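You operate a simulated robot arm through the tools that you are given. There is no shell and no other tool.

You run a simulated robot arm. Do the job below in one go: nothing can be reset, and whatever is moved stays where it is left.

JOB
Unpack the LITE case and strip off its foam blocks and caps.
Fine: case, both foam blocks and both caps end on the steel bench. Set down upright: what you pick out, grey foam block.

The check looks at the end state, three seconds after you hand in, the way a careful person would. Anything else that was tipped, shoved, dropped, spilled or broken makes it a failure. A push-on lid holds only when it is set on centred and level and pressed home; a screw cap is set on level and turned clockwise until tight.

ROBOT AND FRAMES
A 6-joint arm with a two-finger parallel gripper, fixed in place. Base frame: the origin is at the foot of the arm, x ahead of it, y to its left, z up. Readings come in m, rad, newtons and seconds.
Its first joint turns from -2.897 to 2.897 rad. Payload 3.43 kg.
Tool frame: the origin (TCP) lies between the finger pads and is the grasp point; the fingertips stand 0.034 m ahead of it; z points along the fingers, y is the line along which they close. Largest opening 0.128 m; finger width 0.024, thickness 0.012; the body of the gripper, 0.048 by 0.13 m, starts 0.096 m behind the TCP.
Orientation is that of the tool frame in the base frame, as [roll, pitch, yaw] about the fixed x, y, z axes, in that order (R = Rz(yaw) Ry(pitch) Rx(roll)). With the fingers straight down and closing along the base's y, the tool's x points along the base's -x, its y along +y and its z along -z.

CONTROLS
- The arm moves only by the tool jog_arm. Its argument "moves" is a list of rows, each a list of 3 entries, a list of its own where there are three numbers: the shift along the base's x, y, z in units of 40 mm (1.0 is 40 mm), then the turn, a rotation vector about the base's x, y, z in units of 5 degrees (1.0 is 5 degrees), then the closure, from 0 (fully open) to 1 (shut). In form: [[[tx, ty, tz], [rx, ry, rz], fingers], ...]. A call has 1 to 20 rows; each row shifts and turns the commanded pose from where the row before left it. A call with a number of a shift or a turn outside -1 to 1 is refused whole. Rows are played at 5 a second. More than 0.05 m and 0.15 rad between two rows, or a gripper value outside its range, and nothing of the call is played. Where a pose cannot be reached the arm comes as near as it can. A force on the tool above 90 N (or 10 N above the force at the start of the call, whichever is more), or a blocked arm, ends the call early, and 0.2 s more pass. Each finger travels about 0.153 m/s and halts on what it meets, pressing with about 21 N; the grip force reading is that of the motor and also rises with nothing between the fingers. The clock runs only during rows and for 0.2 s after the last one: add rows that do not move to give the fingers time. The reply holds the time, the measured pose of the TCP, the force on the tool along the base axes, the opening and the grip force, in the units named above and with some noise, with the torque about the TCP (base axes, N m) and any sound that the robot's microphone picked up, and new pictures: "show" is both (left out), scene, wrist or none.
- Cameras (640 x 400 px; columns grow to the right, rows downward): "scene" is fixed at [0.4013, 0.6446, 1.5453]; the picture's right is [-0.65, -0.76, 0.00], its down [-0.76, 0.65, -0.07] and it looks along [0.05, -0.05, -1.00] (base axes); focal length 214 px, centre (320, 200). "wrist" rides on the gripper at [0.076, -0.011, -0.16] in the tool frame; the picture's right is [0.15, 0.99, 0.00], its down [-0.88, 0.13, -0.46] and it looks along [-0.45, 0.07, 0.89] (tool axes); focal length 234 px, centre (320, 200). There is no depth. A picture from a camera that has moved, and an enlarged one, comes with that camera's place and axes in the base frame and with its lens. The place of the scene camera against the robot may be out by one fixed shift of up to 0.012 m in any direction.
- close_up(camera, box): a new picture of the part [left, top, right, bottom] of that camera's present view, enlarged. It takes no simulated time.
- sign_off(): hands the job in; it is judged then, once.

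Nothing tells you positions but the pictures and the camera data. Unless the task says otherwise, let go and move clear before handing in.

The tools are called after "Call:" by a JSON object that holds its "name" and its "arguments". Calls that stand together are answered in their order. jog_arm: Moves the arm, as the interface text tells. Its arguments: {"type":"object","properties":{"moves":{"type":"array","items":{"type":"array"}},"show":{"type":"string","enum":["both","scene","wrist","none"]}},"required":["moves"]} The other tools are called the same way: close_up (camera, box) takes an enlarged picture of a part of a camera's view; sign_off () hands the job in.

At the start:

```text
clock: 0.0
tool_pos: [0.3526, 0.4008, 1.0824]
tool_rot: [3.138, -0.002, -3.141]
contact_force: [0.3, -0.1, -0.2]
torque: [-0.01, 0.02, 0.0]
finger_gap: 0.128
gripper_force: 0.1
```

scene: 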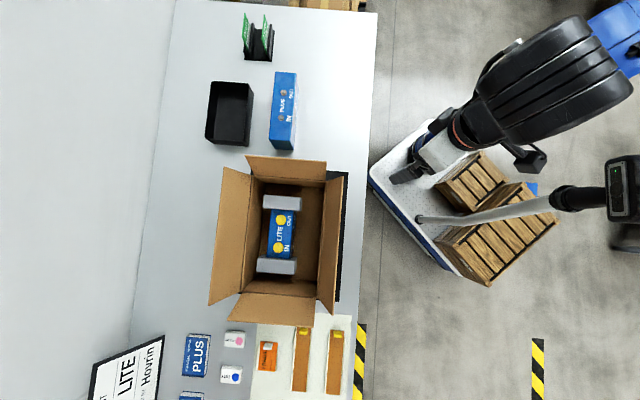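
wrist: 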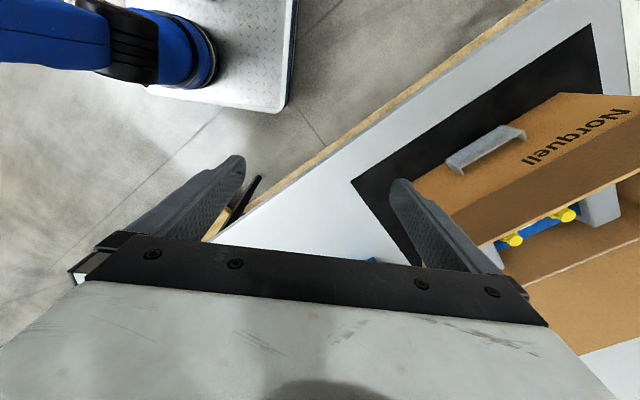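

I see a bench with an open carton holding a blue LITE case between two grey foam end blocks, with yellow caps on it. I'll look closer before moving anything.

Call:
{"name": "close_up", "arguments": {"camera": "scene", "box": [200, 140, 360, 330]}}

Call:
{"name": "close_up", "arguments": {"camera": "scene", "box": [80, 300, 380, 400]}}

Call:
{"name": "close_up", "arguments": {"camera": "scene", "box": [180, 0, 380, 160]}}

Call:
{"name": "close_up", "arguments": {"camera": "wrist", "box": [380, 60, 640, 300]}}

```text
2.11 times, centred on (280, 235) of scene
camera zoom: at [0.4013, 0.6446, 1.5453], right [-0.65, -0.76, 0.0], down [-0.76, 0.65, -0.07], along [0.05, -0.05, -1.0], focal length 452 px, centre (404, 126)
```

zoom: 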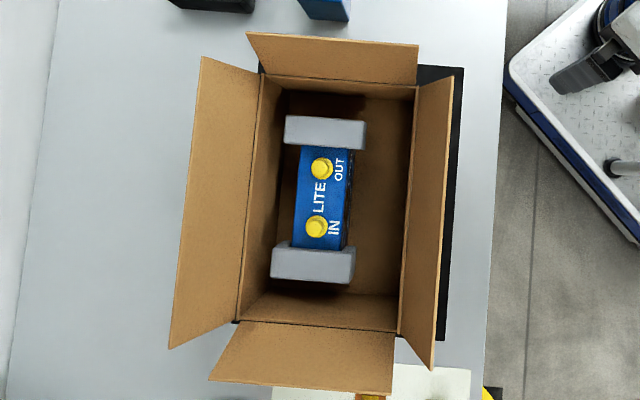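

```text
2.13 times, centred on (230, 350) of scene
camera zoom: at [0.4013, 0.6446, 1.5453], right [-0.65, -0.76, 0.0], down [-0.76, 0.65, -0.07], along [0.05, -0.05, -1.0], focal length 458 px, centre (512, -120)
```

zoom: 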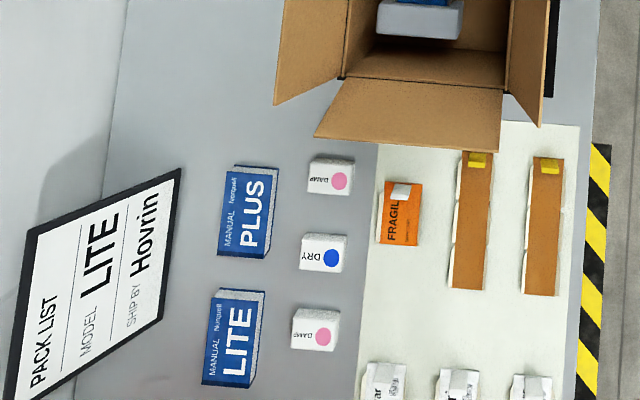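

```text
2.50 times, centred on (280, 80) of scene
camera zoom: at [0.4013, 0.6446, 1.5453], right [-0.65, -0.76, 0.0], down [-0.76, 0.65, -0.07], along [0.05, -0.05, -1.0], focal length 536 px, centre (420, 500)
```

zoom: 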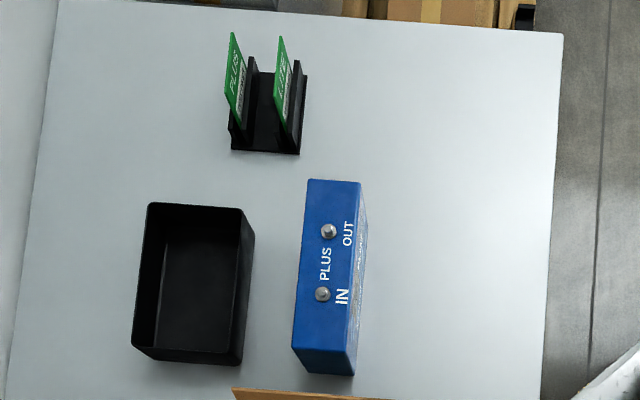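

```text
1.67 times, centred on (510, 180) of wrist
camera zoom: at [0.2759, 0.3889, 1.2441], right [-0.15, 0.99, 0.0], down [0.88, 0.13, 0.45], along [0.45, 0.07, -0.89], focal length 390 px, centre (3, 233)
```

zoom: 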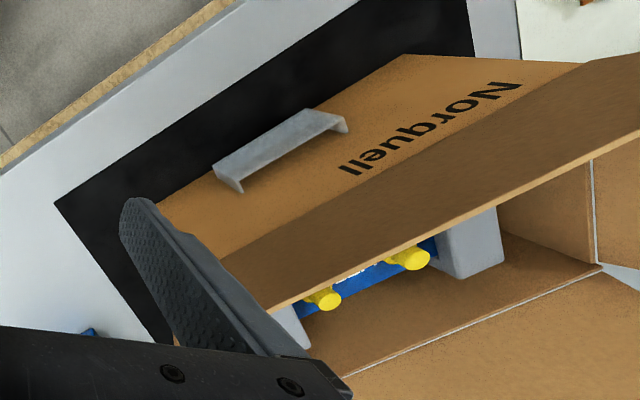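

The bench looks to sit near z = 0.82, and the carton is centred near (0.42, 0.78) with its flaps flared up. I'll raise the tool and line its yaw up with the case to get a better look from above.

Call:
{"name": "jog_arm", "arguments": {"moves": [[[0, 0, 1], [0, 0, -1], 0], [[0, 0, 1], [0, 0, -1], 0], [[0, 0, 1], [0, 0, -1], 0], [[0, 0, 1], [0, 0, -1], 0], [[0, 0, 0], [0, 0, -1], 0], [[0, 0, 0], [0, 0, -1], 0], [[0, 0, 0], [0, 0, -1], 0], [[0, 0, 0], [0, 0, -1], 0], [[0, 0, 0], [0, 0, -1], 0]]}}

Call:
{"name": "close_up", "arguments": {"camera": "scene", "box": [360, 100, 640, 300]}}

```text
clock: 2.0
tool_pos: [0.3512, 0.3935, 1.172]
tool_rot: [3.135, -0.002, 2.356]
contact_force: [0.0, 0.0, 0.5]
torque: [0.01, 0.01, 0.04]
finger_gap: 0.128
gripper_force: 0.1
out of reach, approached as far as the arm can: row 3, 4
camera wrist: at [0.2889, 0.4382, 1.3339], right [0.6, 0.8, 0.01], down [0.71, -0.53, 0.45], along [0.37, -0.26, -0.89], focal length 234 px, centre (320, 200)
```

scene: 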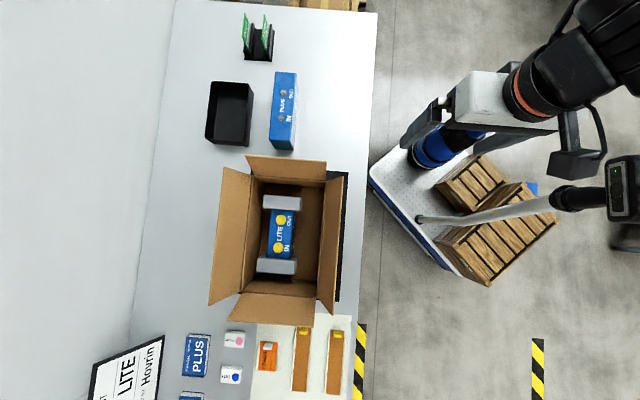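
wrist: 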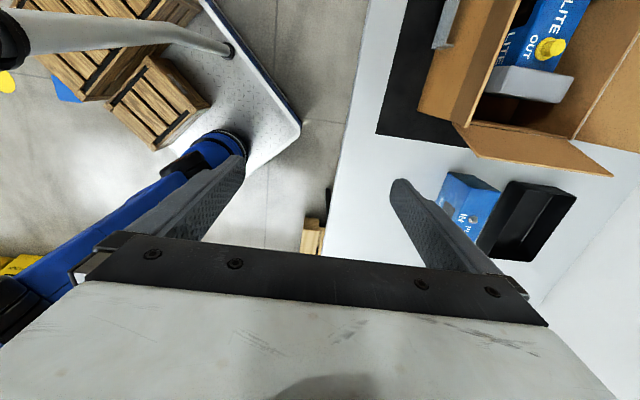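

```text
2.00 times, centred on (500, 200) of scene
camera zoom: at [0.4013, 0.6446, 1.5453], right [-0.65, -0.76, 0.0], down [-0.76, 0.65, -0.07], along [0.05, -0.05, -1.0], focal length 429 px, centre (-40, 200)
```

zoom: 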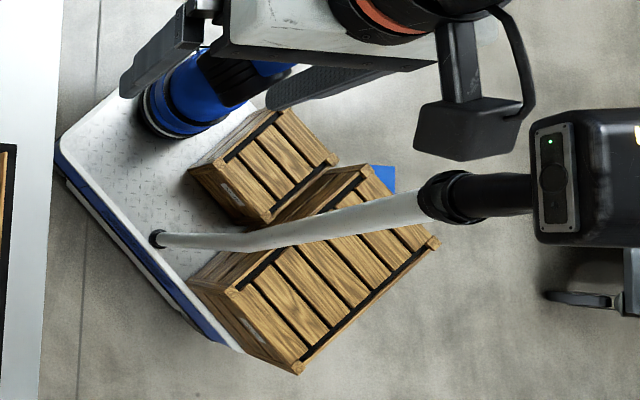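

The bench is near z = 0.82, the carton rim near 0.97, the flap tips near 1.04, and the case tops out around 0.92. The arm just hit its height limit, so I'll check how far it reaches over the carton at this height, in small steps.

Call:
{"name": "jog_arm", "arguments": {"moves": [[[0, 0, -0.5], [0, 0, 0], 0], [[0, 0.5, 0], [0, 0, 0], 0], [[0.2, 1, 0], [0, 0, 0], 0]]}}

```text
clock: 2.8
tool_pos: [0.3599, 0.4539, 1.1539]
tool_rot: [3.138, -0.005, 2.356]
contact_force: [0.1, -1.2, -0.2]
torque: [0.09, -0.04, 0.02]
finger_gap: 0.1279
gripper_force: 0.1
camera wrist: at [0.297, 0.4982, 1.3151], right [0.6, 0.8, 0.0], down [0.71, -0.53, 0.45], along [0.37, -0.27, -0.89], focal length 234 px, centre (320, 200)
```

scene: 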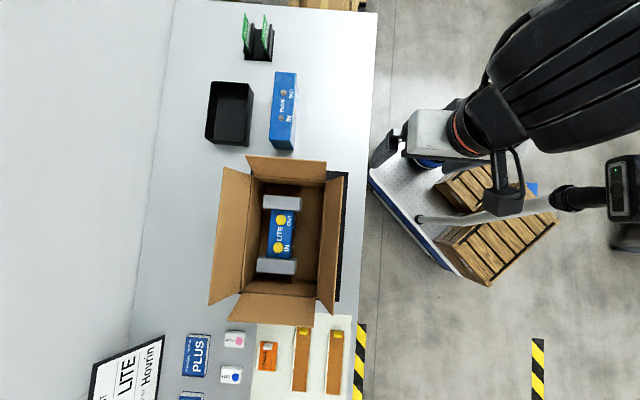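
wrist: 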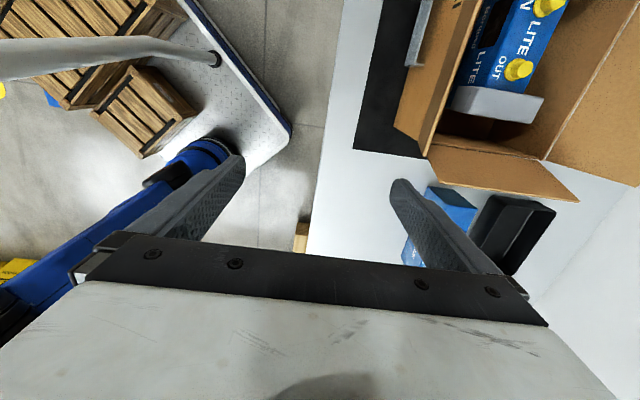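

The arm reaches this point fine. I'll keep moving out over the carton and stay above the flaps.

Call:
{"name": "jog_arm", "arguments": {"moves": [[[0.2, 1, 0], [0, 0, 0], 0], [[0.2, 1, 0], [0, 0, 0], 0]]}}

```text
clock: 3.4
tool_pos: [0.3737, 0.5315, 1.1442]
tool_rot: [3.132, -0.006, 2.355]
contact_force: [-0.4, -0.1, 1.2]
torque: [0.11, -0.02, 0.0]
finger_gap: 0.1282
gripper_force: 0.1
out of reach, approached as far as the arm can: row 2
camera wrist: at [0.3117, 0.575, 1.3051], right [0.6, 0.8, 0.01], down [0.71, -0.53, 0.45], along [0.37, -0.26, -0.89], focal length 234 px, centre (320, 200)
```

scene: 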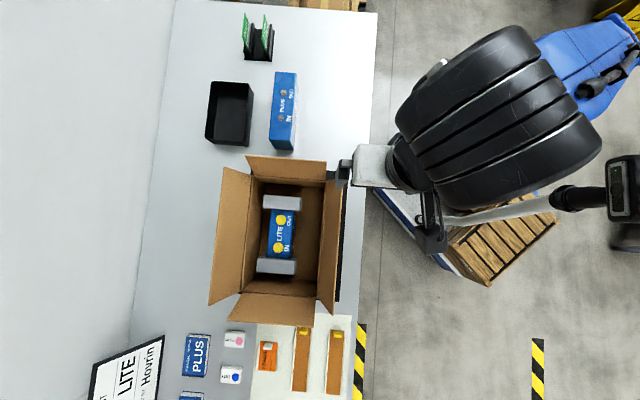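
wrist: 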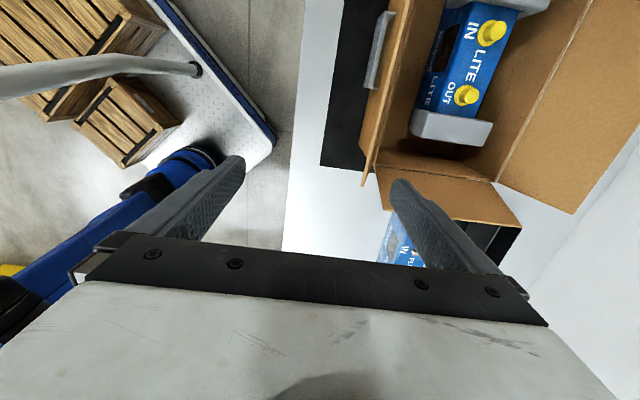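

This gives a good view of the case in the carton. I'll zoom in on the foam, caps and ports.

Call:
{"name": "close_up", "arguments": {"camera": "wrist", "box": [320, 0, 560, 190]}}

Call:
{"name": "close_up", "arguments": {"camera": "scene", "box": [240, 180, 330, 290]}}

Call:
{"name": "close_up", "arguments": {"camera": "scene", "box": [320, 120, 480, 220]}}

```text
2.11 times, centred on (440, 95) of wrist
camera zoom: at [0.3117, 0.575, 1.3051], right [0.6, 0.8, 0.01], down [0.71, -0.53, 0.45], along [0.37, -0.26, -0.89], focal length 493 px, centre (67, 421)
```

zoom: 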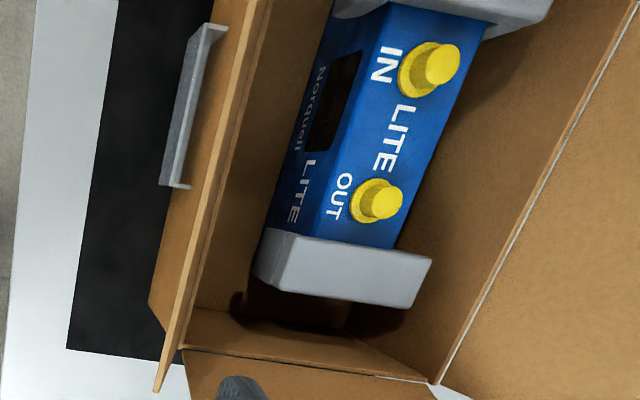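

```text
3.64 times, centred on (285, 235) of scene
camera zoom: at [0.4013, 0.6446, 1.5453], right [-0.65, -0.76, 0.0], down [-0.76, 0.65, -0.07], along [0.05, -0.05, -1.0], focal length 780 px, centre (447, 73)
```

zoom: 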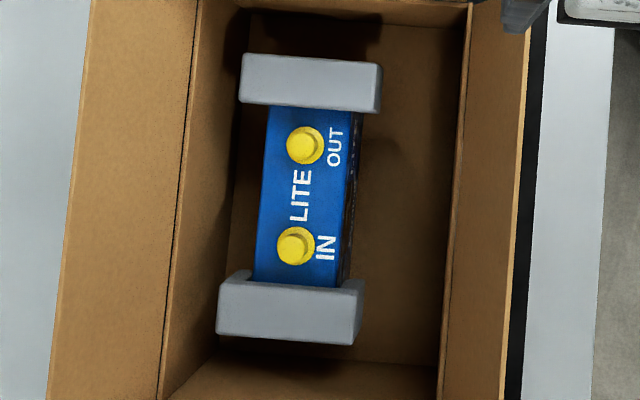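

```text
4.00 times, centred on (400, 170) of scene
camera zoom: at [0.4013, 0.6446, 1.5453], right [-0.65, -0.76, 0.0], down [-0.76, 0.65, -0.07], along [0.05, -0.05, -1.0], focal length 858 px, centre (0, 320)
```

zoom: 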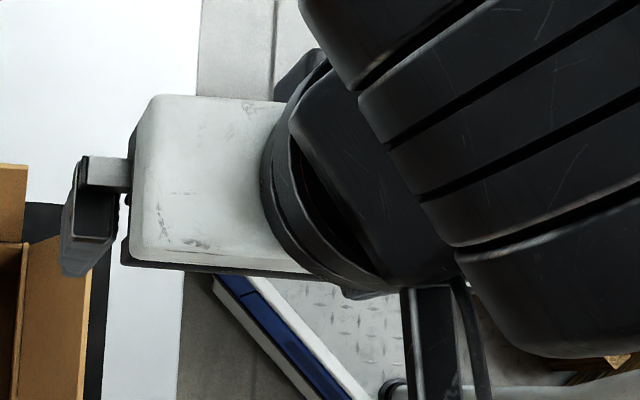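

The caps are top-hat shaped and the foam blocks slide over the case ends. The near flap tip is around z = 1.06, so I'll move outward with the fingertips above it and probe the reach as I go.

Call:
{"name": "jog_arm", "arguments": {"moves": [[[0.25, 0.8, -0.15], [0, 0, 0], 0], [[0.25, 0.8, -0.25], [0, 0, 0], 0]]}}

```text
clock: 4.0
tool_pos: [0.3943, 0.592, 1.1173]
tool_rot: [3.134, -0.005, 2.357]
contact_force: [-0.4, 0.5, 0.4]
torque: [0.08, -0.02, 0.01]
finger_gap: 0.1283
gripper_force: 0.1
out of reach, approached as far as the arm can: row 1, 2
camera wrist: at [0.3319, 0.6352, 1.2786], right [0.6, 0.8, 0.01], down [0.71, -0.53, 0.45], along [0.37, -0.26, -0.89], focal length 234 px, centre (320, 200)
```

scene: 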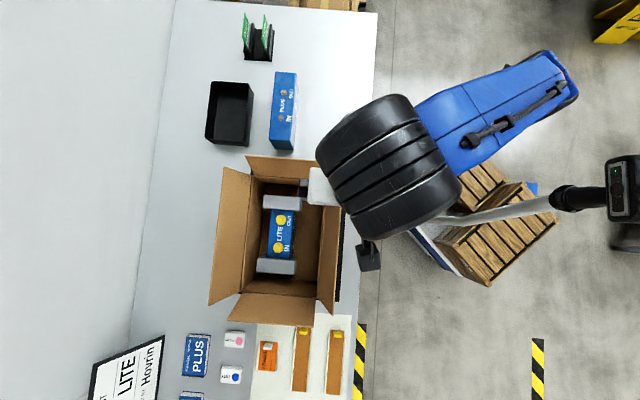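
wrist: 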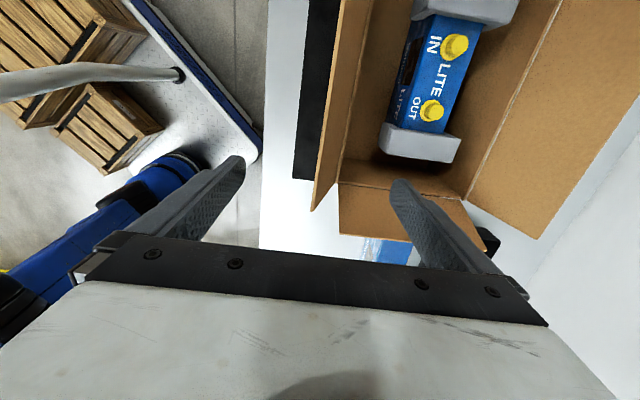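

The tool is over the near rim, and its height limit drops as I reach further out, so I'll need to tilt the tool to lift the case clear. Next I'll zoom in to measure the case accurately.

Call:
{"name": "close_up", "arguments": {"camera": "wrist", "box": [330, 0, 550, 180]}}

```text
2.22 times, centred on (440, 90) of wrist
camera zoom: at [0.3319, 0.6352, 1.2786], right [0.6, 0.8, 0.01], down [0.71, -0.53, 0.45], along [0.37, -0.26, -0.89], focal length 520 px, centre (53, 444)
```

zoom: 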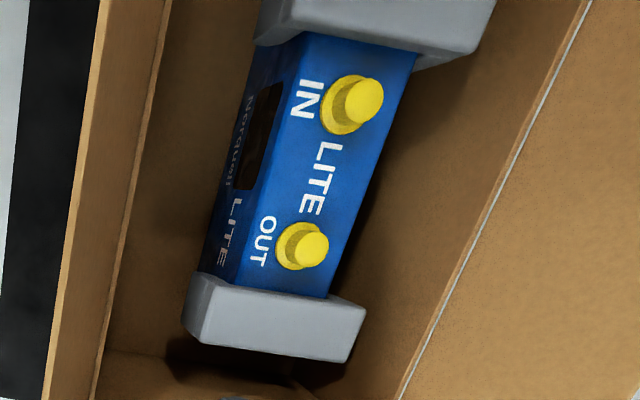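

Comparing several wrist views puts the case centre near (0.435, 0.775), with its long axis at 135°, about 0.063 m wide and its top near z = 0.91. The scene camera seems to be about 0.012 m off in y. I'll half-close the fingers and cross over the near flap into the carton opening.

Call:
{"name": "jog_arm", "arguments": {"moves": [[[0, 0, 0], [0, 0, 0], 0.5], [[0.5, 0.5, -0.3], [0, 0, 0], 0.5], [[0.5, 0.5, -0.3], [0, 0, 0], 0.5], [[0.5, 0.5, -0.4], [0, 0, 0], 0.5]]}}

```text
clock: 5.0
tool_pos: [0.453, 0.6504, 1.0767]
tool_rot: [3.132, -0.005, 2.356]
contact_force: [-0.1, -0.6, 1.3]
torque: [0.03, 0.0, -0.03]
finger_gap: 0.0643
gripper_force: 0.0
camera wrist: at [0.3897, 0.6946, 1.2381], right [0.6, 0.8, 0.01], down [0.71, -0.53, 0.45], along [0.37, -0.26, -0.89], focal length 234 px, centre (320, 200)
```

scene: 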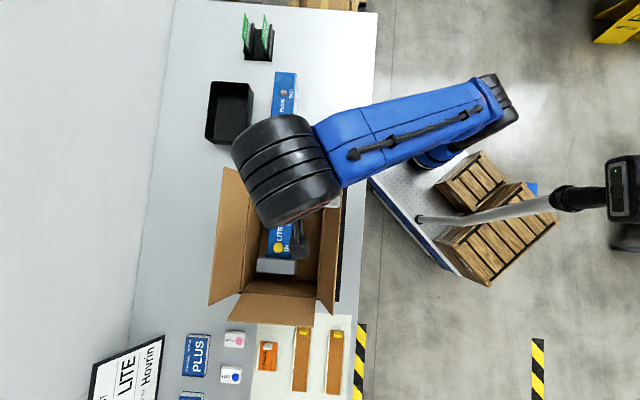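
wrist: 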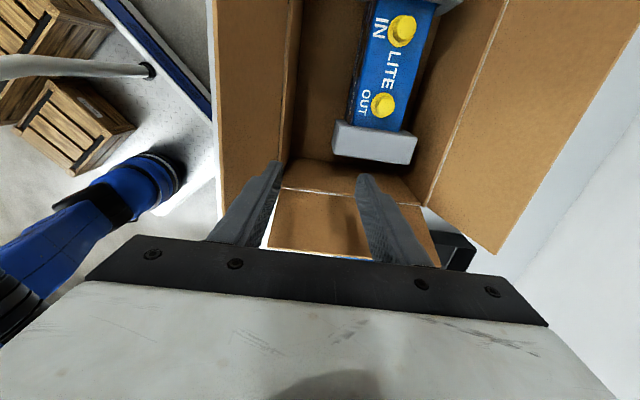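

I'm inside the opening with the flaps clear. Now I'll move to directly above the case centre.

Call:
{"name": "jog_arm", "arguments": {"moves": [[[-0.11, 0.78, -0.25], [0, 0, 0], 0.25], [[-0.11, 0.78, -0.25], [0, 0, 0], 0.25], [[-0.11, 0.78, -0.3], [0, 0, 0], 0.25], [[-0.11, 0.78, -0.3], [0, 0, 0], 0.25]]}}

```text
clock: 6.0
tool_pos: [0.4323, 0.7475, 1.0016]
tool_rot: [3.136, -0.005, 2.356]
contact_force: [0.0, -0.1, 0.9]
torque: [0.05, 0.0, 0.0]
finger_gap: 0.0962
gripper_force: 0.1
out of reach, approached as far as the arm can: row 1, 2, 3, 4
camera wrist: at [0.3685, 0.7909, 1.1627], right [0.6, 0.8, 0.01], down [0.71, -0.53, 0.45], along [0.37, -0.27, -0.89], focal length 234 px, centre (320, 200)
```

scene: 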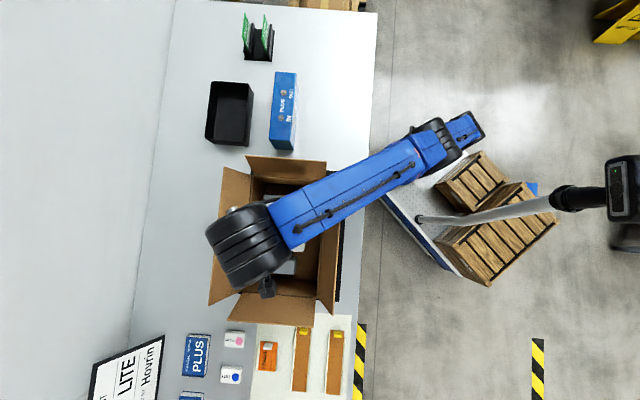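
wrist: 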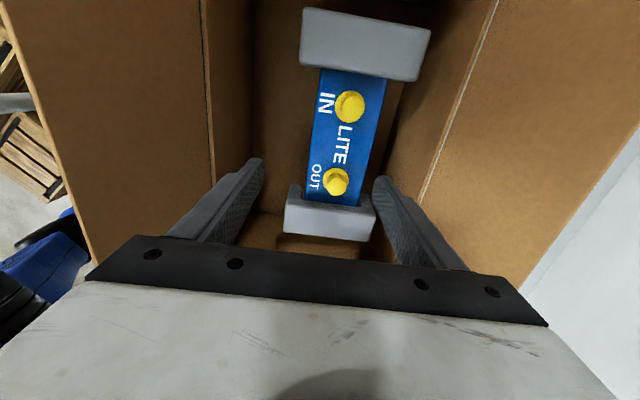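

The reach limit here is about z = 1.0 with the tool straight down. I'll zoom on the case from this pose to fix the grasp line.

Call:
{"name": "close_up", "arguments": {"camera": "wrist", "box": [230, 0, 470, 250]}}

Call:
{"name": "close_up", "arguments": {"camera": "scene", "box": [200, 140, 360, 330]}}

```text
1.60 times, centred on (350, 125) of wrist
camera zoom: at [0.3685, 0.7909, 1.1627], right [0.6, 0.8, 0.01], down [0.71, -0.53, 0.45], along [0.37, -0.27, -0.89], focal length 375 px, centre (272, 320)
```

zoom: 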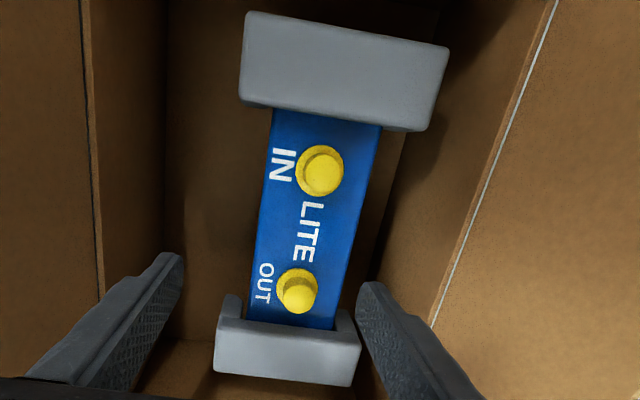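

```text
2.11 times, centred on (280, 235) of scene
camera zoom: at [0.4013, 0.6446, 1.5453], right [-0.65, -0.76, 0.0], down [-0.76, 0.65, -0.07], along [0.05, -0.05, -1.0], focal length 452 px, centre (404, 126)
```

zoom: 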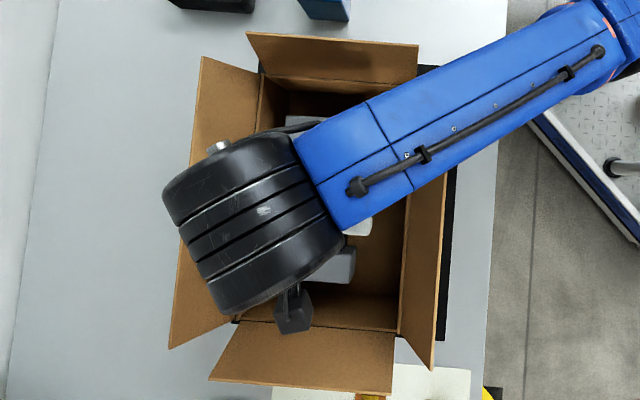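

The case centre comes out at (0.434, 0.774), with the cap tops at z ≈ 0.926. I'll move over it and descend partway with the fingers straddling the case.

Call:
{"name": "jog_arm", "arguments": {"moves": [[[0.05, 0.66, -0.8], [0, 0, 0], 0.25], [[0, 0, -0.5], [0, 0, 0], 0.25], [[0, 0, -0.5], [0, 0, 0], 0.25], [[0, 0, 0], [0, 0, 0], 0.25]], "show": "wrist"}}

Call:
{"name": "close_up", "arguments": {"camera": "wrist", "box": [180, 100, 480, 290]}}

```text
clock: 7.0
tool_pos: [0.4325, 0.7739, 0.929]
tool_rot: [3.137, -0.003, 2.358]
contact_force: [0.2, -0.3, -0.4]
torque: [0.02, -0.01, 0.0]
finger_gap: 0.0959
gripper_force: 0.0
camera wrist: at [0.3691, 0.8186, 1.0901], right [0.6, 0.8, 0.0], down [0.71, -0.53, 0.45], along [0.37, -0.27, -0.89], focal length 234 px, centre (320, 200)
```

wrist: 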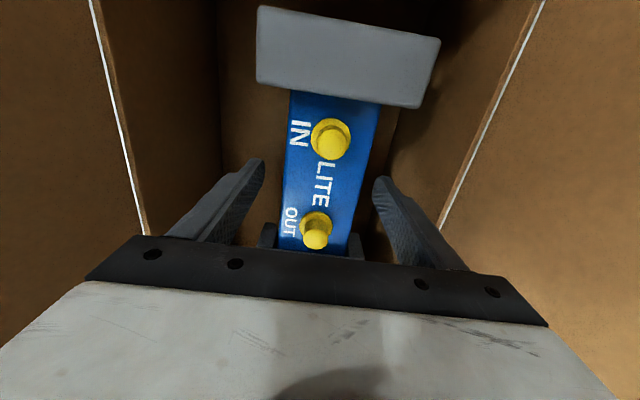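

```text
2.11 times, centred on (330, 195) of wrist
camera zoom: at [0.3691, 0.8186, 1.0901], right [0.6, 0.8, 0.0], down [0.71, -0.53, 0.45], along [0.37, -0.27, -0.89], focal length 493 px, centre (299, 210)
```

zoom: 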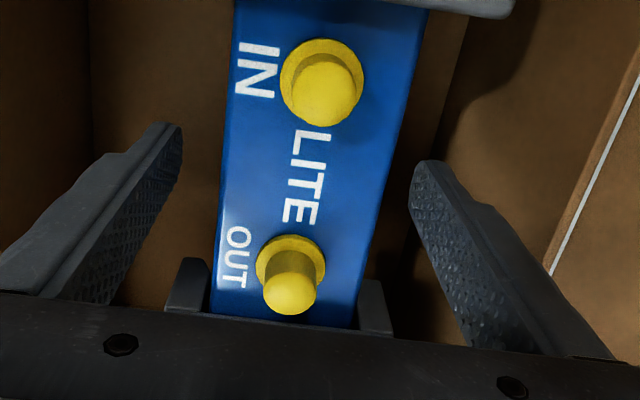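

The fingers straddle the case mid-way between the caps and sit about 3 mm off centre. I'll correct that, go down to grasp height and close gently.

Call:
{"name": "jog_arm", "arguments": {"moves": [[[0.05, 0.05, -0.3], [0, 0, 0], 0.25], [[0, 0, -0.5], [0, 0, 0], 0.25], [[0, 0, -0.4], [0, 0, 0], 0.25], [[0, 0, 0], [0, 0, 0], 0.25]], "show": "wrist"}}

Call:
{"name": "close_up", "arguments": {"camera": "wrist", "box": [180, 100, 480, 290]}}

```text
clock: 8.0
tool_pos: [0.4327, 0.7744, 0.8813]
tool_rot: [3.139, -0.002, 2.358]
contact_force: [-0.4, -0.4, 0.5]
torque: [0.01, 0.02, -0.01]
finger_gap: 0.096
gripper_force: 0.1
camera wrist: at [0.3707, 0.8191, 1.043], right [0.6, 0.8, 0.0], down [0.71, -0.53, 0.45], along [0.37, -0.27, -0.89], focal length 234 px, centre (320, 200)
```

wrist: 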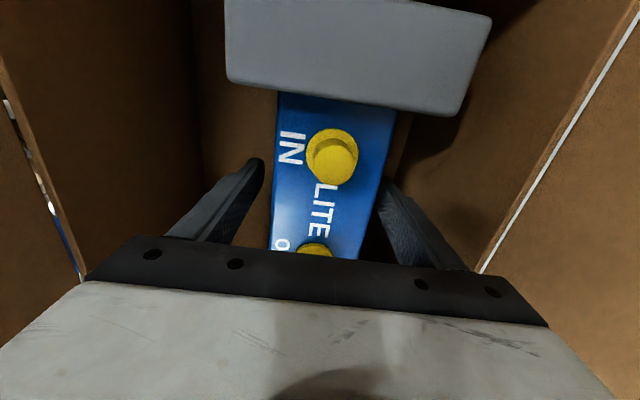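

```text
2.11 times, centred on (330, 195) of wrist
camera zoom: at [0.3707, 0.8191, 1.043], right [0.6, 0.8, 0.0], down [0.71, -0.53, 0.45], along [0.37, -0.27, -0.89], focal length 493 px, centre (299, 210)
```

zoom: 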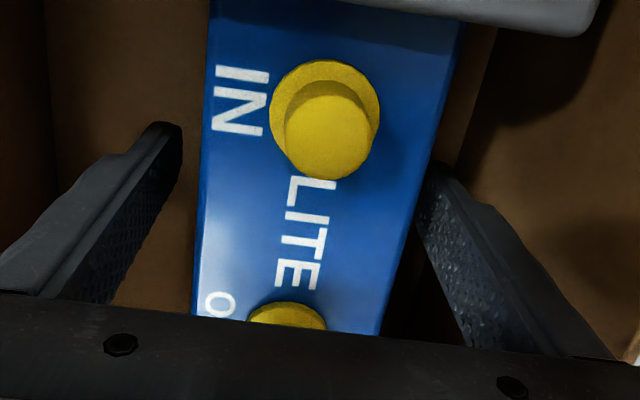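

The case is centred to within about 2 mm and aligned with the tool, so I'll close on it now.

Call:
{"name": "jog_arm", "arguments": {"moves": [[[0.03, 0.03, 0], [0, 0, 0], 0.35], [[0, 0, 0], [0, 0, 0], 0.45], [[0, 0, 0], [0, 0, 0], 0.52], [[0, 0, 0], [0, 0, 0], 0.8], [[0, 0, 0], [0, 0, 0], 1.0], [[0, 0, 0], [0, 0, 0], 1.0]], "show": "wrist"}}

```text
clock: 9.4
tool_pos: [0.4343, 0.7759, 0.8814]
tool_rot: [3.14, -0.003, 2.358]
contact_force: [-1.3, -0.3, 0.0]
torque: [-0.24, 0.35, -0.02]
finger_gap: 0.0676
gripper_force: 20.5
camera wrist: at [0.372, 0.8212, 1.0427], right [0.6, 0.8, 0.0], down [0.71, -0.53, 0.45], along [0.37, -0.27, -0.89], focal length 234 px, centre (320, 200)
```

wrist: 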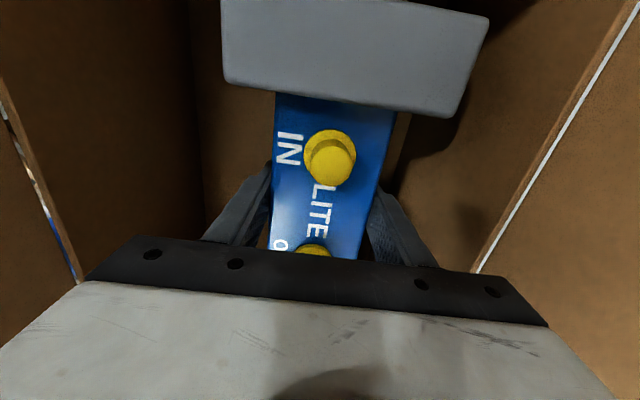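

I have a firm grip with the gap at 0.068. I'll lift straight up a little to check that the foam and case come along together.

Call:
{"name": "jog_arm", "arguments": {"moves": [[[0, 0, 0.2], [0, 0, 0], 1.0], [[0, 0, 0.3], [0, 0, 0], 1.0], [[0, 0, 0.3], [0, 0, 0], 1.0], [[0, 0, 0], [0, 0, 0], 1.0]], "show": "wrist"}}

Call:
{"name": "close_up", "arguments": {"camera": "wrist", "box": [180, 0, 520, 290]}}

Call:
{"name": "close_up", "arguments": {"camera": "scene", "box": [200, 140, 360, 330]}}

```text
clock: 10.4
tool_pos: [0.4345, 0.777, 0.9137]
tool_rot: [3.138, -0.001, 2.359]
contact_force: [0.0, -0.2, -9.4]
torque: [0.01, 0.0, 0.01]
finger_gap: 0.0681
gripper_force: 20.9
camera wrist: at [0.3721, 0.8222, 1.0745], right [0.6, 0.8, 0.0], down [0.72, -0.53, 0.45], along [0.37, -0.27, -0.89], focal length 234 px, centre (320, 200)
```

wrist: 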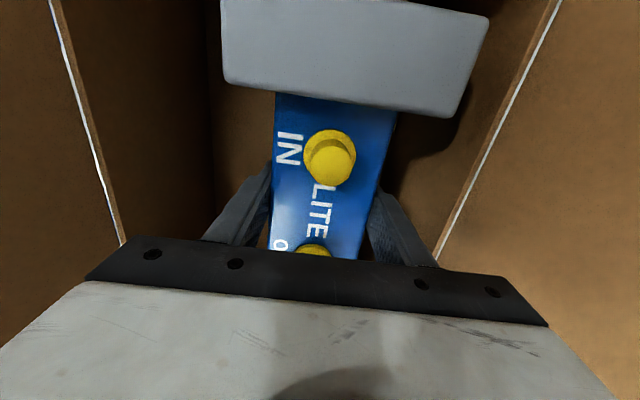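

```text
1.38 times, centred on (350, 145) of wrist
camera zoom: at [0.3721, 0.8222, 1.0745], right [0.6, 0.8, 0.0], down [0.72, -0.53, 0.45], along [0.37, -0.27, -0.89], focal length 323 px, centre (279, 276)
```

zoom: 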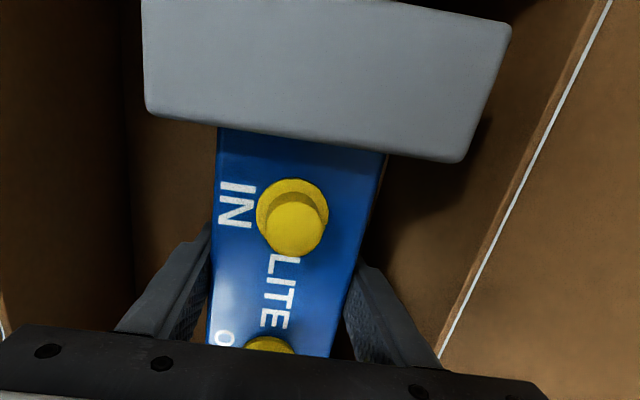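

```text
2.11 times, centred on (280, 235) of scene
camera zoom: at [0.4013, 0.6446, 1.5453], right [-0.65, -0.76, 0.0], down [-0.76, 0.65, -0.07], along [0.05, -0.05, -1.0], focal length 452 px, centre (404, 126)
```

zoom: 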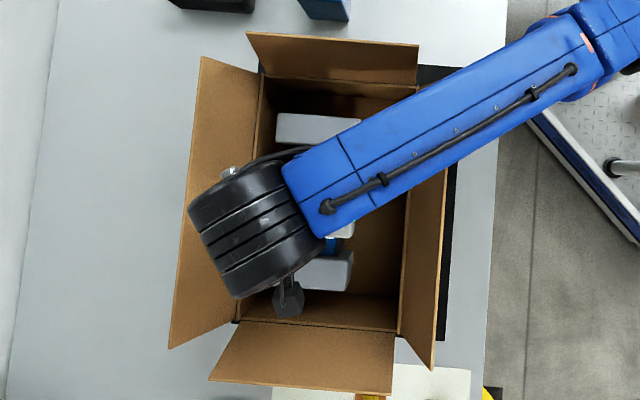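

The whole package lifted cleanly at about 9.4 N, with both foam blocks and caps in place. I'll centre it in the opening and raise it, then tilt the tool outward to gain height.

Call:
{"name": "jog_arm", "arguments": {"moves": [[[-0.14, -0.14, 0.5], [0, 0, 0], 1.0], [[-0.14, -0.14, 0.5], [0, 0, 0], 1.0], [[-0.1, -0.1, 0.4], [0, 0, 0], 1.0], [[0, 0, 0.3], [0.4, -0.4, 0], 1.0], [[0, 0, 0.35], [0.5, -0.5, 0], 1.0], [[0, 0, 0.35], [0.5, -0.5, 0], 1.0]]}}

```text
clock: 11.8
tool_pos: [0.4196, 0.7623, 1.0072]
tool_rot: [2.968, -0.002, 2.358]
contact_force: [0.2, 0.7, -8.8]
torque: [-0.06, 0.04, 0.0]
finger_gap: 0.0679
gripper_force: 20.8
camera wrist: at [0.3382, 0.7878, 1.1642], right [0.58, 0.79, 0.17], down [0.66, -0.59, 0.47], along [0.47, -0.16, -0.87], focal length 234 px, centre (320, 200)
```

scene: 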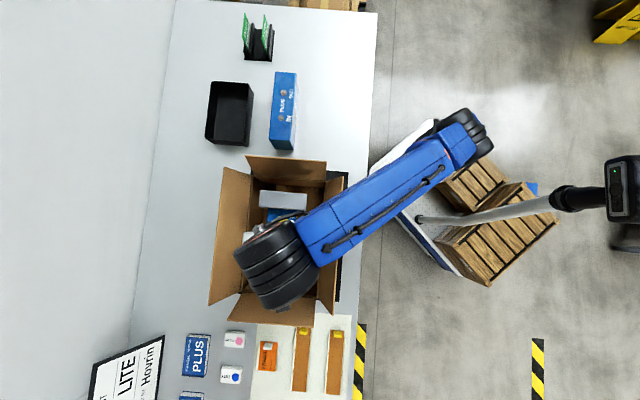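
wrist: 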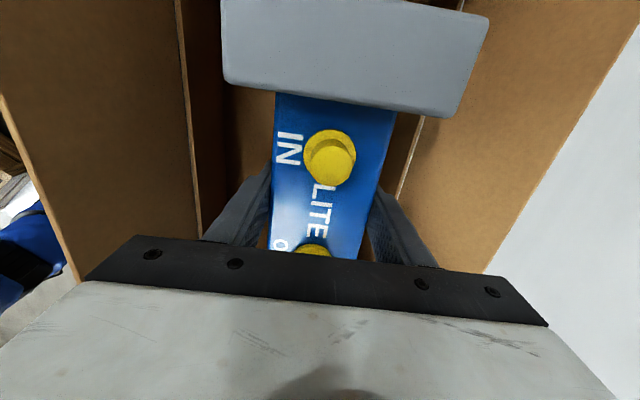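

The tilted lift is working, with 10° of tilt and z = 1.007. I'll keep going up with more tilt and ease slightly toward the robot.

Call:
{"name": "jog_arm", "arguments": {"moves": [[[0, 0, 0.4], [0.5, -0.5, 0], 1.0], [[0, 0, 0.4], [0.5, -0.5, 0], 1.0], [[-0.1, -0.1, 0.45], [0.5, -0.5, 0], 1.0], [[-0.1, -0.1, 0.5], [0.5, -0.5, 0], 1.0], [[-0.15, -0.15, 0.5], [0.4, -0.4, 0], 1.0]]}}

```text
clock: 13.0
tool_pos: [0.4066, 0.7484, 1.0981]
tool_rot: [2.67, -0.001, 2.359]
contact_force: [-0.2, 0.2, -9.0]
torque: [-0.06, 0.05, -0.03]
finger_gap: 0.0679
gripper_force: 20.9
camera wrist: at [0.2935, 0.7431, 1.2372], right [0.52, 0.73, 0.45], down [0.56, -0.69, 0.46], along [0.65, 0.01, -0.76], focal length 234 px, centre (320, 200)
```

scene: 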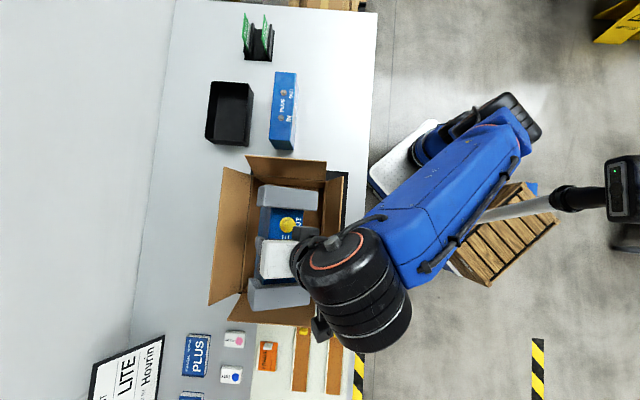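
wrist: 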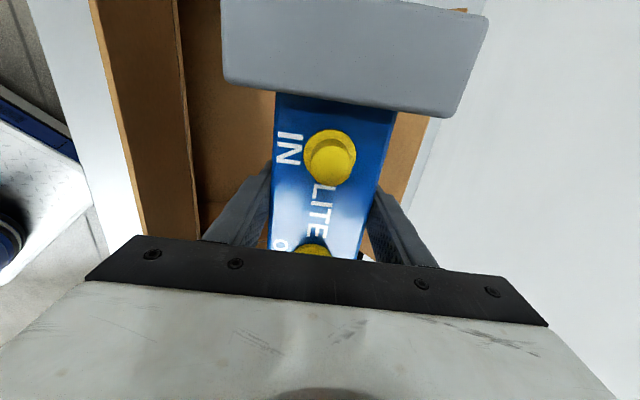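

The package is now at 27° tilt and nearly clear of the flaps. I'll raise it further while moving toward the robot, then carry it over to the free bench strip beside the PLUS case.

Call:
{"name": "jog_arm", "arguments": {"moves": [[[-0.25, -0.25, 0.6], [0, 0, 0], 1.0], [[-0.25, -0.3, 0.6], [0, 0, 0], 1.0], [[0, -0.5, 0.4], [0, 0, 0], 1.0], [[0.3, -0.7, 0.1], [0, 0, 0], 1.0]]}}

```text
clock: 14.0
tool_pos: [0.3963, 0.6784, 1.1664]
tool_rot: [2.672, 0.001, 2.356]
contact_force: [0.2, 1.4, -10.9]
torque: [-0.13, 0.0, -0.03]
finger_gap: 0.0679
gripper_force: 20.8
camera wrist: at [0.2843, 0.6732, 1.3047], right [0.52, 0.73, 0.45], down [0.56, -0.68, 0.47], along [0.65, 0.01, -0.76], focal length 234 px, centre (320, 200)
```

scene: 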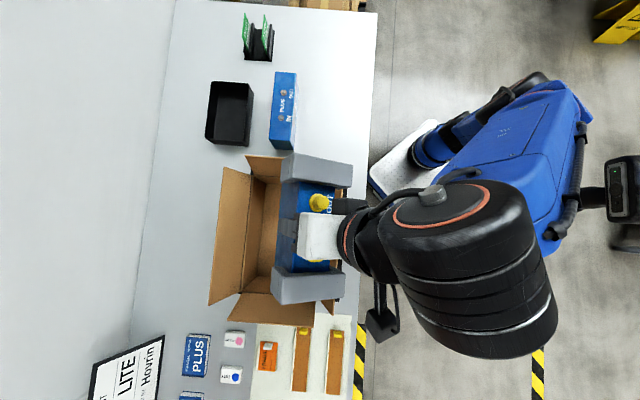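
wrist: 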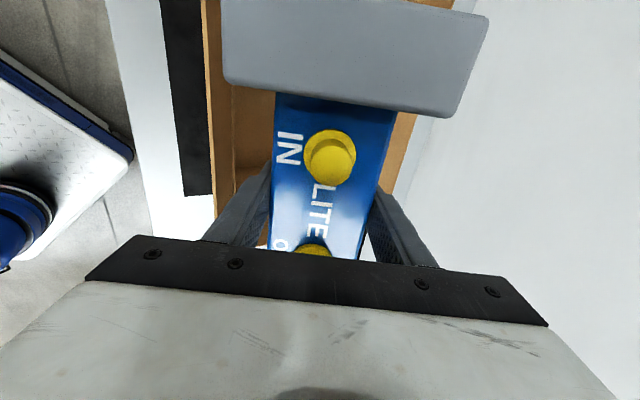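

The case is well above all the flaps. I'll now carry it across to the free strip at about (0.69, 0.30).

Call:
{"name": "jog_arm", "arguments": {"moves": [[[0.725, -0.935, 0], [0, 0, 0], 1.0], [[0.725, -0.935, 0], [0, 0, 0], 1.0], [[0.725, -0.935, 0], [0, 0, 0], 1.0], [[0.725, -0.935, 0], [0, 0, 0], 1.0], [[0.725, -0.935, 0], [0, 0, 0], 1.0]], "show": "scene"}}

```text
clock: 15.2
tool_pos: [0.5425, 0.4927, 1.1628]
tool_rot: [2.67, -0.001, 2.358]
contact_force: [0.6, 0.4, -10.3]
torque: [-0.08, 0.08, -0.03]
finger_gap: 0.0678
gripper_force: 21.1
```

scene: 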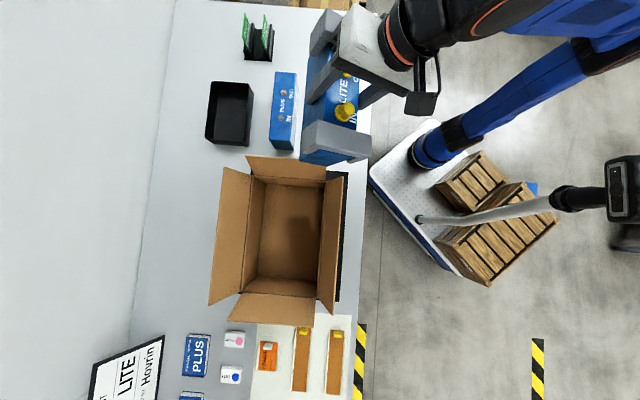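

Call:
{"name": "close_up", "arguments": {"camera": "scene", "box": [280, 0, 400, 175]}}

```text
2.29 times, centred on (340, 88) of scene
camera zoom: at [0.4013, 0.6446, 1.5453], right [-0.65, -0.76, 0.0], down [-0.76, 0.65, -0.07], along [0.05, -0.05, -1.0], focal length 490 px, centre (274, 457)
```

zoom: 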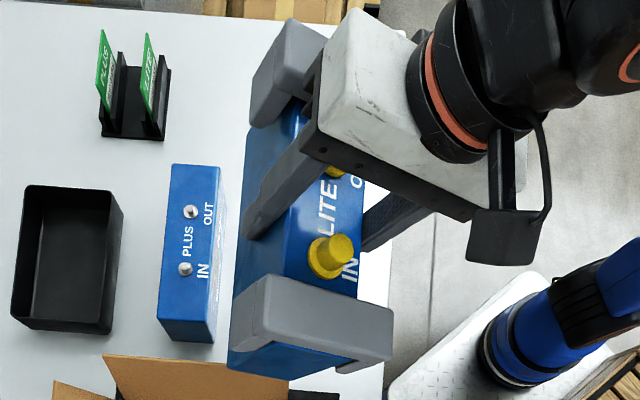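

Seen from this angle, the foam blocks are inverted-U saddles draped over the case ends, so they should lift off upward. I'll continue to the target spot and level the tool.

Call:
{"name": "jog_arm", "arguments": {"moves": [[[0.72, -0.93, 0], [0, 0, 0], 1.0], [[0.72, -0.93, 0], [0, 0, 0], 1.0], [[0.72, -0.93, 0], [0, 0, 0], 1.0], [[0.72, -0.93, 0], [0, 0, 0], 1.0], [[0.72, -0.93, 0], [0, 0, 0], 1.0]], "show": "scene"}}

Call:
{"name": "jog_arm", "arguments": {"moves": [[[0, 0, -0.8], [-0.5, 0.5, 0], 1.0], [[0, 0, -0.8], [-0.5, 0.5, 0], 1.0], [[0, 0, -0.6], [-0.5, 0.5, 0], 1.0], [[0, 0, -0.6], [-0.5, 0.5, 0], 1.0], [[0, 0, -0.5], [-0.5, 0.5, 0], 1.0], [[0, 0, -0.5], [-0.5, 0.5, 0], 1.0], [[0, 0, -0.3], [-0.5, 0.5, 0], 1.0], [[0, 0, 0], [-0.3, 0.3, 0], 1.0], [[0, 0, 0], [0, 0, 0], 1.0]]}}

```text
clock: 16.4
tool_pos: [0.687, 0.3054, 1.1679]
tool_rot: [2.669, -0.001, 2.358]
contact_force: [-0.5, 0.5, -8.9]
torque: [-0.05, 0.06, 0.0]
finger_gap: 0.0681
gripper_force: 21.0
```

scene: 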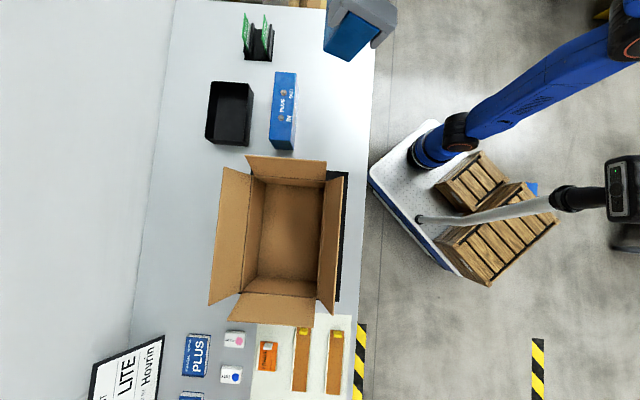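

```text
clock: 18.4
tool_pos: [0.6873, 0.3041, 1.0036]
tool_rot: [3.14, -0.002, 2.358]
contact_force: [-0.1, 0.1, -9.2]
torque: [0.0, 0.04, 0.03]
finger_gap: 0.0683
gripper_force: 20.9
camera wrist: at [0.6251, 0.3491, 1.1641], right [0.6, 0.8, 0.0], down [0.72, -0.53, 0.45], along [0.37, -0.27, -0.89], focal length 234 px, centre (320, 200)
```

scene: 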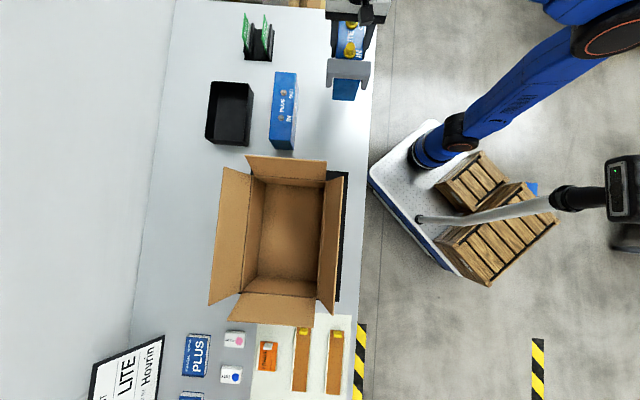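
wrist: 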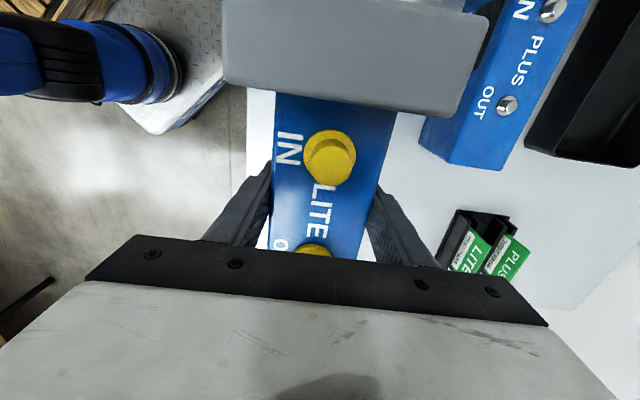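

The package is level over the strip. I'll shift it about 2 cm away from the bench edge and lower it in small steps, watching the force.

Call:
{"name": "jog_arm", "arguments": {"moves": [[[0.34, 0.34, 0], [0, 0, 0], 1.0], [[0, 0, -0.7], [0, 0, 0], 1.0], [[0, 0, -0.7], [0, 0, 0], 1.0], [[0, 0, -0.7], [0, 0, 0], 1.0], [[0, 0, -0.4], [0, 0, 0], 1.0], [[0, 0, 0], [0, 0, 0], 1.0]]}}

Call:
{"name": "close_up", "arguments": {"camera": "scene", "box": [260, 0, 420, 150]}}

```text
clock: 19.8
tool_pos: [0.7013, 0.3192, 0.9018]
tool_rot: [3.139, -0.001, 2.358]
contact_force: [0.4, 0.8, -8.7]
torque: [0.05, 0.02, 0.03]
finger_gap: 0.0679
gripper_force: 20.8
camera wrist: at [0.64, 0.3632, 1.0637], right [0.6, 0.8, 0.0], down [0.72, -0.53, 0.45], along [0.37, -0.27, -0.89], focal length 234 px, centre (320, 200)
```

scene: 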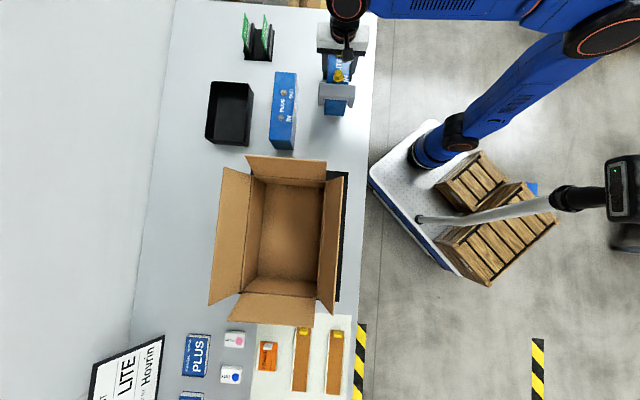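
wrist: 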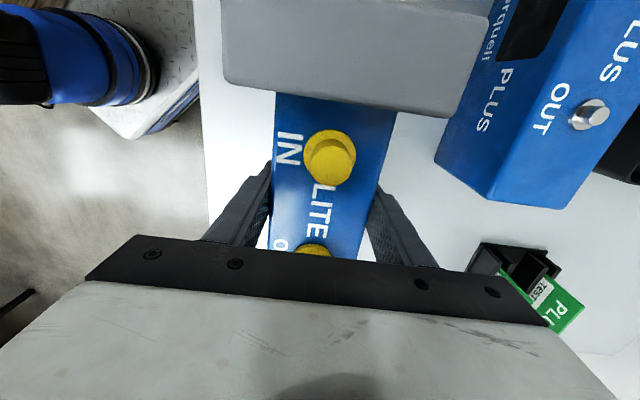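

```text
2.67 times, centred on (340, 75) of scene
camera zoom: at [0.4013, 0.6446, 1.5453], right [-0.65, -0.76, 0.0], down [-0.76, 0.65, -0.07], along [0.05, -0.05, -1.0], focal length 572 px, centre (267, 533)
```

zoom: 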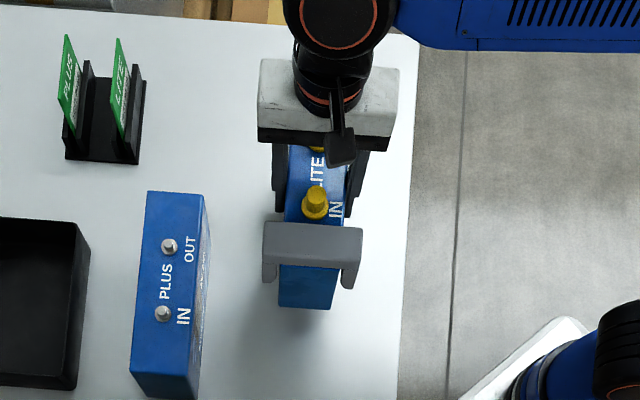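

The saddle shape is clear now. I'll lower the last stretch slowly.

Call:
{"name": "jog_arm", "arguments": {"moves": [[[0, 0, -0.25], [0, 0, 0], 1.0], [[0, 0, -0.25], [0, 0, 0], 1.0], [[0, 0, 0], [0, 0, 0], 1.0]], "show": "none"}}

```text
clock: 20.6
tool_pos: [0.7011, 0.3189, 0.882]
tool_rot: [3.141, -0.001, 2.357]
contact_force: [-0.1, 0.3, -9.2]
torque: [0.01, 0.0, -0.03]
finger_gap: 0.0678
gripper_force: 20.7
```

Call:
{"name": "jog_arm", "arguments": {"moves": [[[0, 0, -0.2], [0, 0, 0], 1.0], [[0, 0, 0], [0, 0, 0], 1.0]], "show": "none"}}

Call:
{"name": "close_up", "arguments": {"camera": "scene", "box": [300, 30, 400, 130]}}

```text
clock: 21.2
tool_pos: [0.7007, 0.3175, 0.8744]
tool_rot: [3.14, -0.002, 2.358]
contact_force: [-1.9, 0.1, -6.3]
torque: [0.0, 0.18, 0.02]
finger_gap: 0.0679
gripper_force: 21.0
```

```text
4.00 times, centred on (350, 80) of scene
camera zoom: at [0.4013, 0.6446, 1.5453], right [-0.65, -0.76, 0.0], down [-0.76, 0.65, -0.07], along [0.05, -0.05, -1.0], focal length 858 px, centre (200, 680)
```

zoom: 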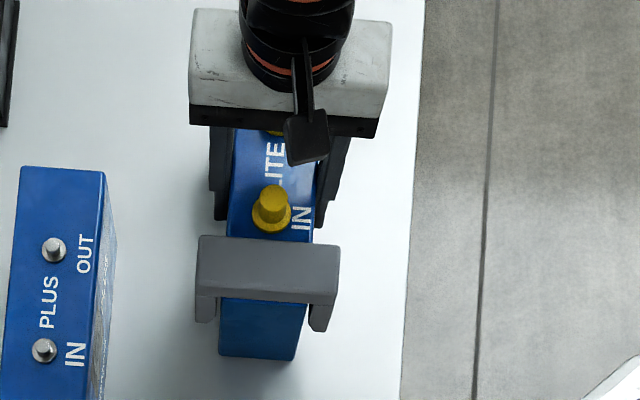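

The case has touched the bench. I'll ease it down a few millimetres more and release it.

Call:
{"name": "jog_arm", "arguments": {"moves": [[[0, 0, -0.05], [0, 0, 0], 1.0], [[0, 0, -0.02], [0, 0, 0], 1.0], [[0, 0, 0], [0, 0, 0], 1.0]], "show": "none"}}

```text
clock: 22.0
tool_pos: [0.701, 0.3172, 0.8724]
tool_rot: [3.138, -0.003, 2.359]
contact_force: [0.5, 1.7, 16.5]
torque: [-0.47, 0.46, -0.06]
finger_gap: 0.0681
gripper_force: 21.2
```

Call:
{"name": "jog_arm", "arguments": {"moves": [[[0, 0, 0.04], [0, 0, 0], 1.0], [[0, 0, 0], [0, 0, 0], 0.44], [[0, 0, 0], [0, 0, 0], 0.3], [[0, 0, 0], [0, 0, 0], 0.25], [[0, 0, 0.5], [0, 0, 0], 0.25], [[0, 0, 0.8], [0, 0, 0], 0.25], [[0, 0, 0.8], [0, 0, 0], 0.25], [[0, 0, 0.8], [0, 0, 0], 0.25]]}}

Call:
{"name": "close_up", "arguments": {"camera": "wrist", "box": [180, 0, 480, 260]}}

```text
clock: 23.8
tool_pos: [0.7018, 0.3187, 0.9888]
tool_rot: [3.141, -0.001, 2.358]
contact_force: [0.4, 0.8, 0.1]
torque: [-0.02, 0.0, 0.03]
finger_gap: 0.0959
gripper_force: 0.1
camera wrist: at [0.6382, 0.3628, 1.1508], right [0.6, 0.8, 0.0], down [0.72, -0.53, 0.45], along [0.37, -0.27, -0.89], focal length 234 px, centre (320, 200)
```

scene: 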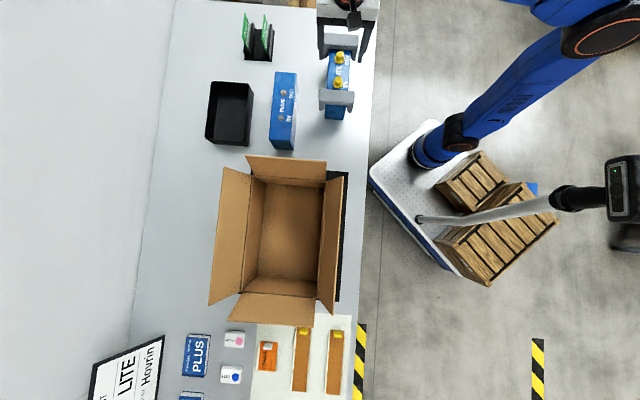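
wrist: 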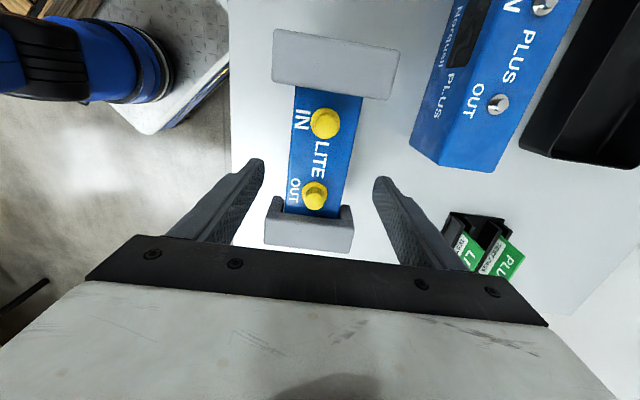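

```text
1.54 times, centred on (330, 130) of wrist
camera zoom: at [0.6382, 0.3628, 1.1508], right [0.6, 0.8, 0.0], down [0.72, -0.53, 0.45], along [0.37, -0.27, -0.89], focal length 360 px, centre (305, 308)
```

zoom: 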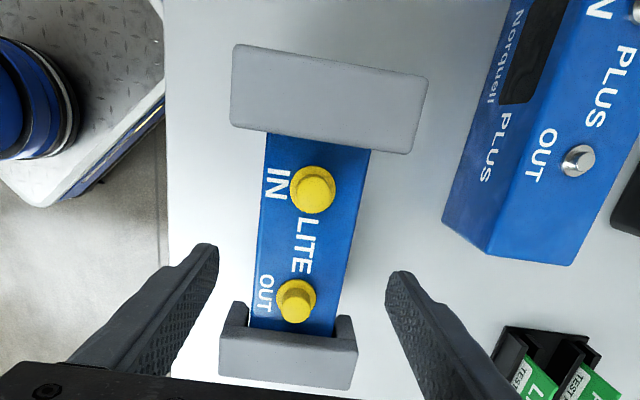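

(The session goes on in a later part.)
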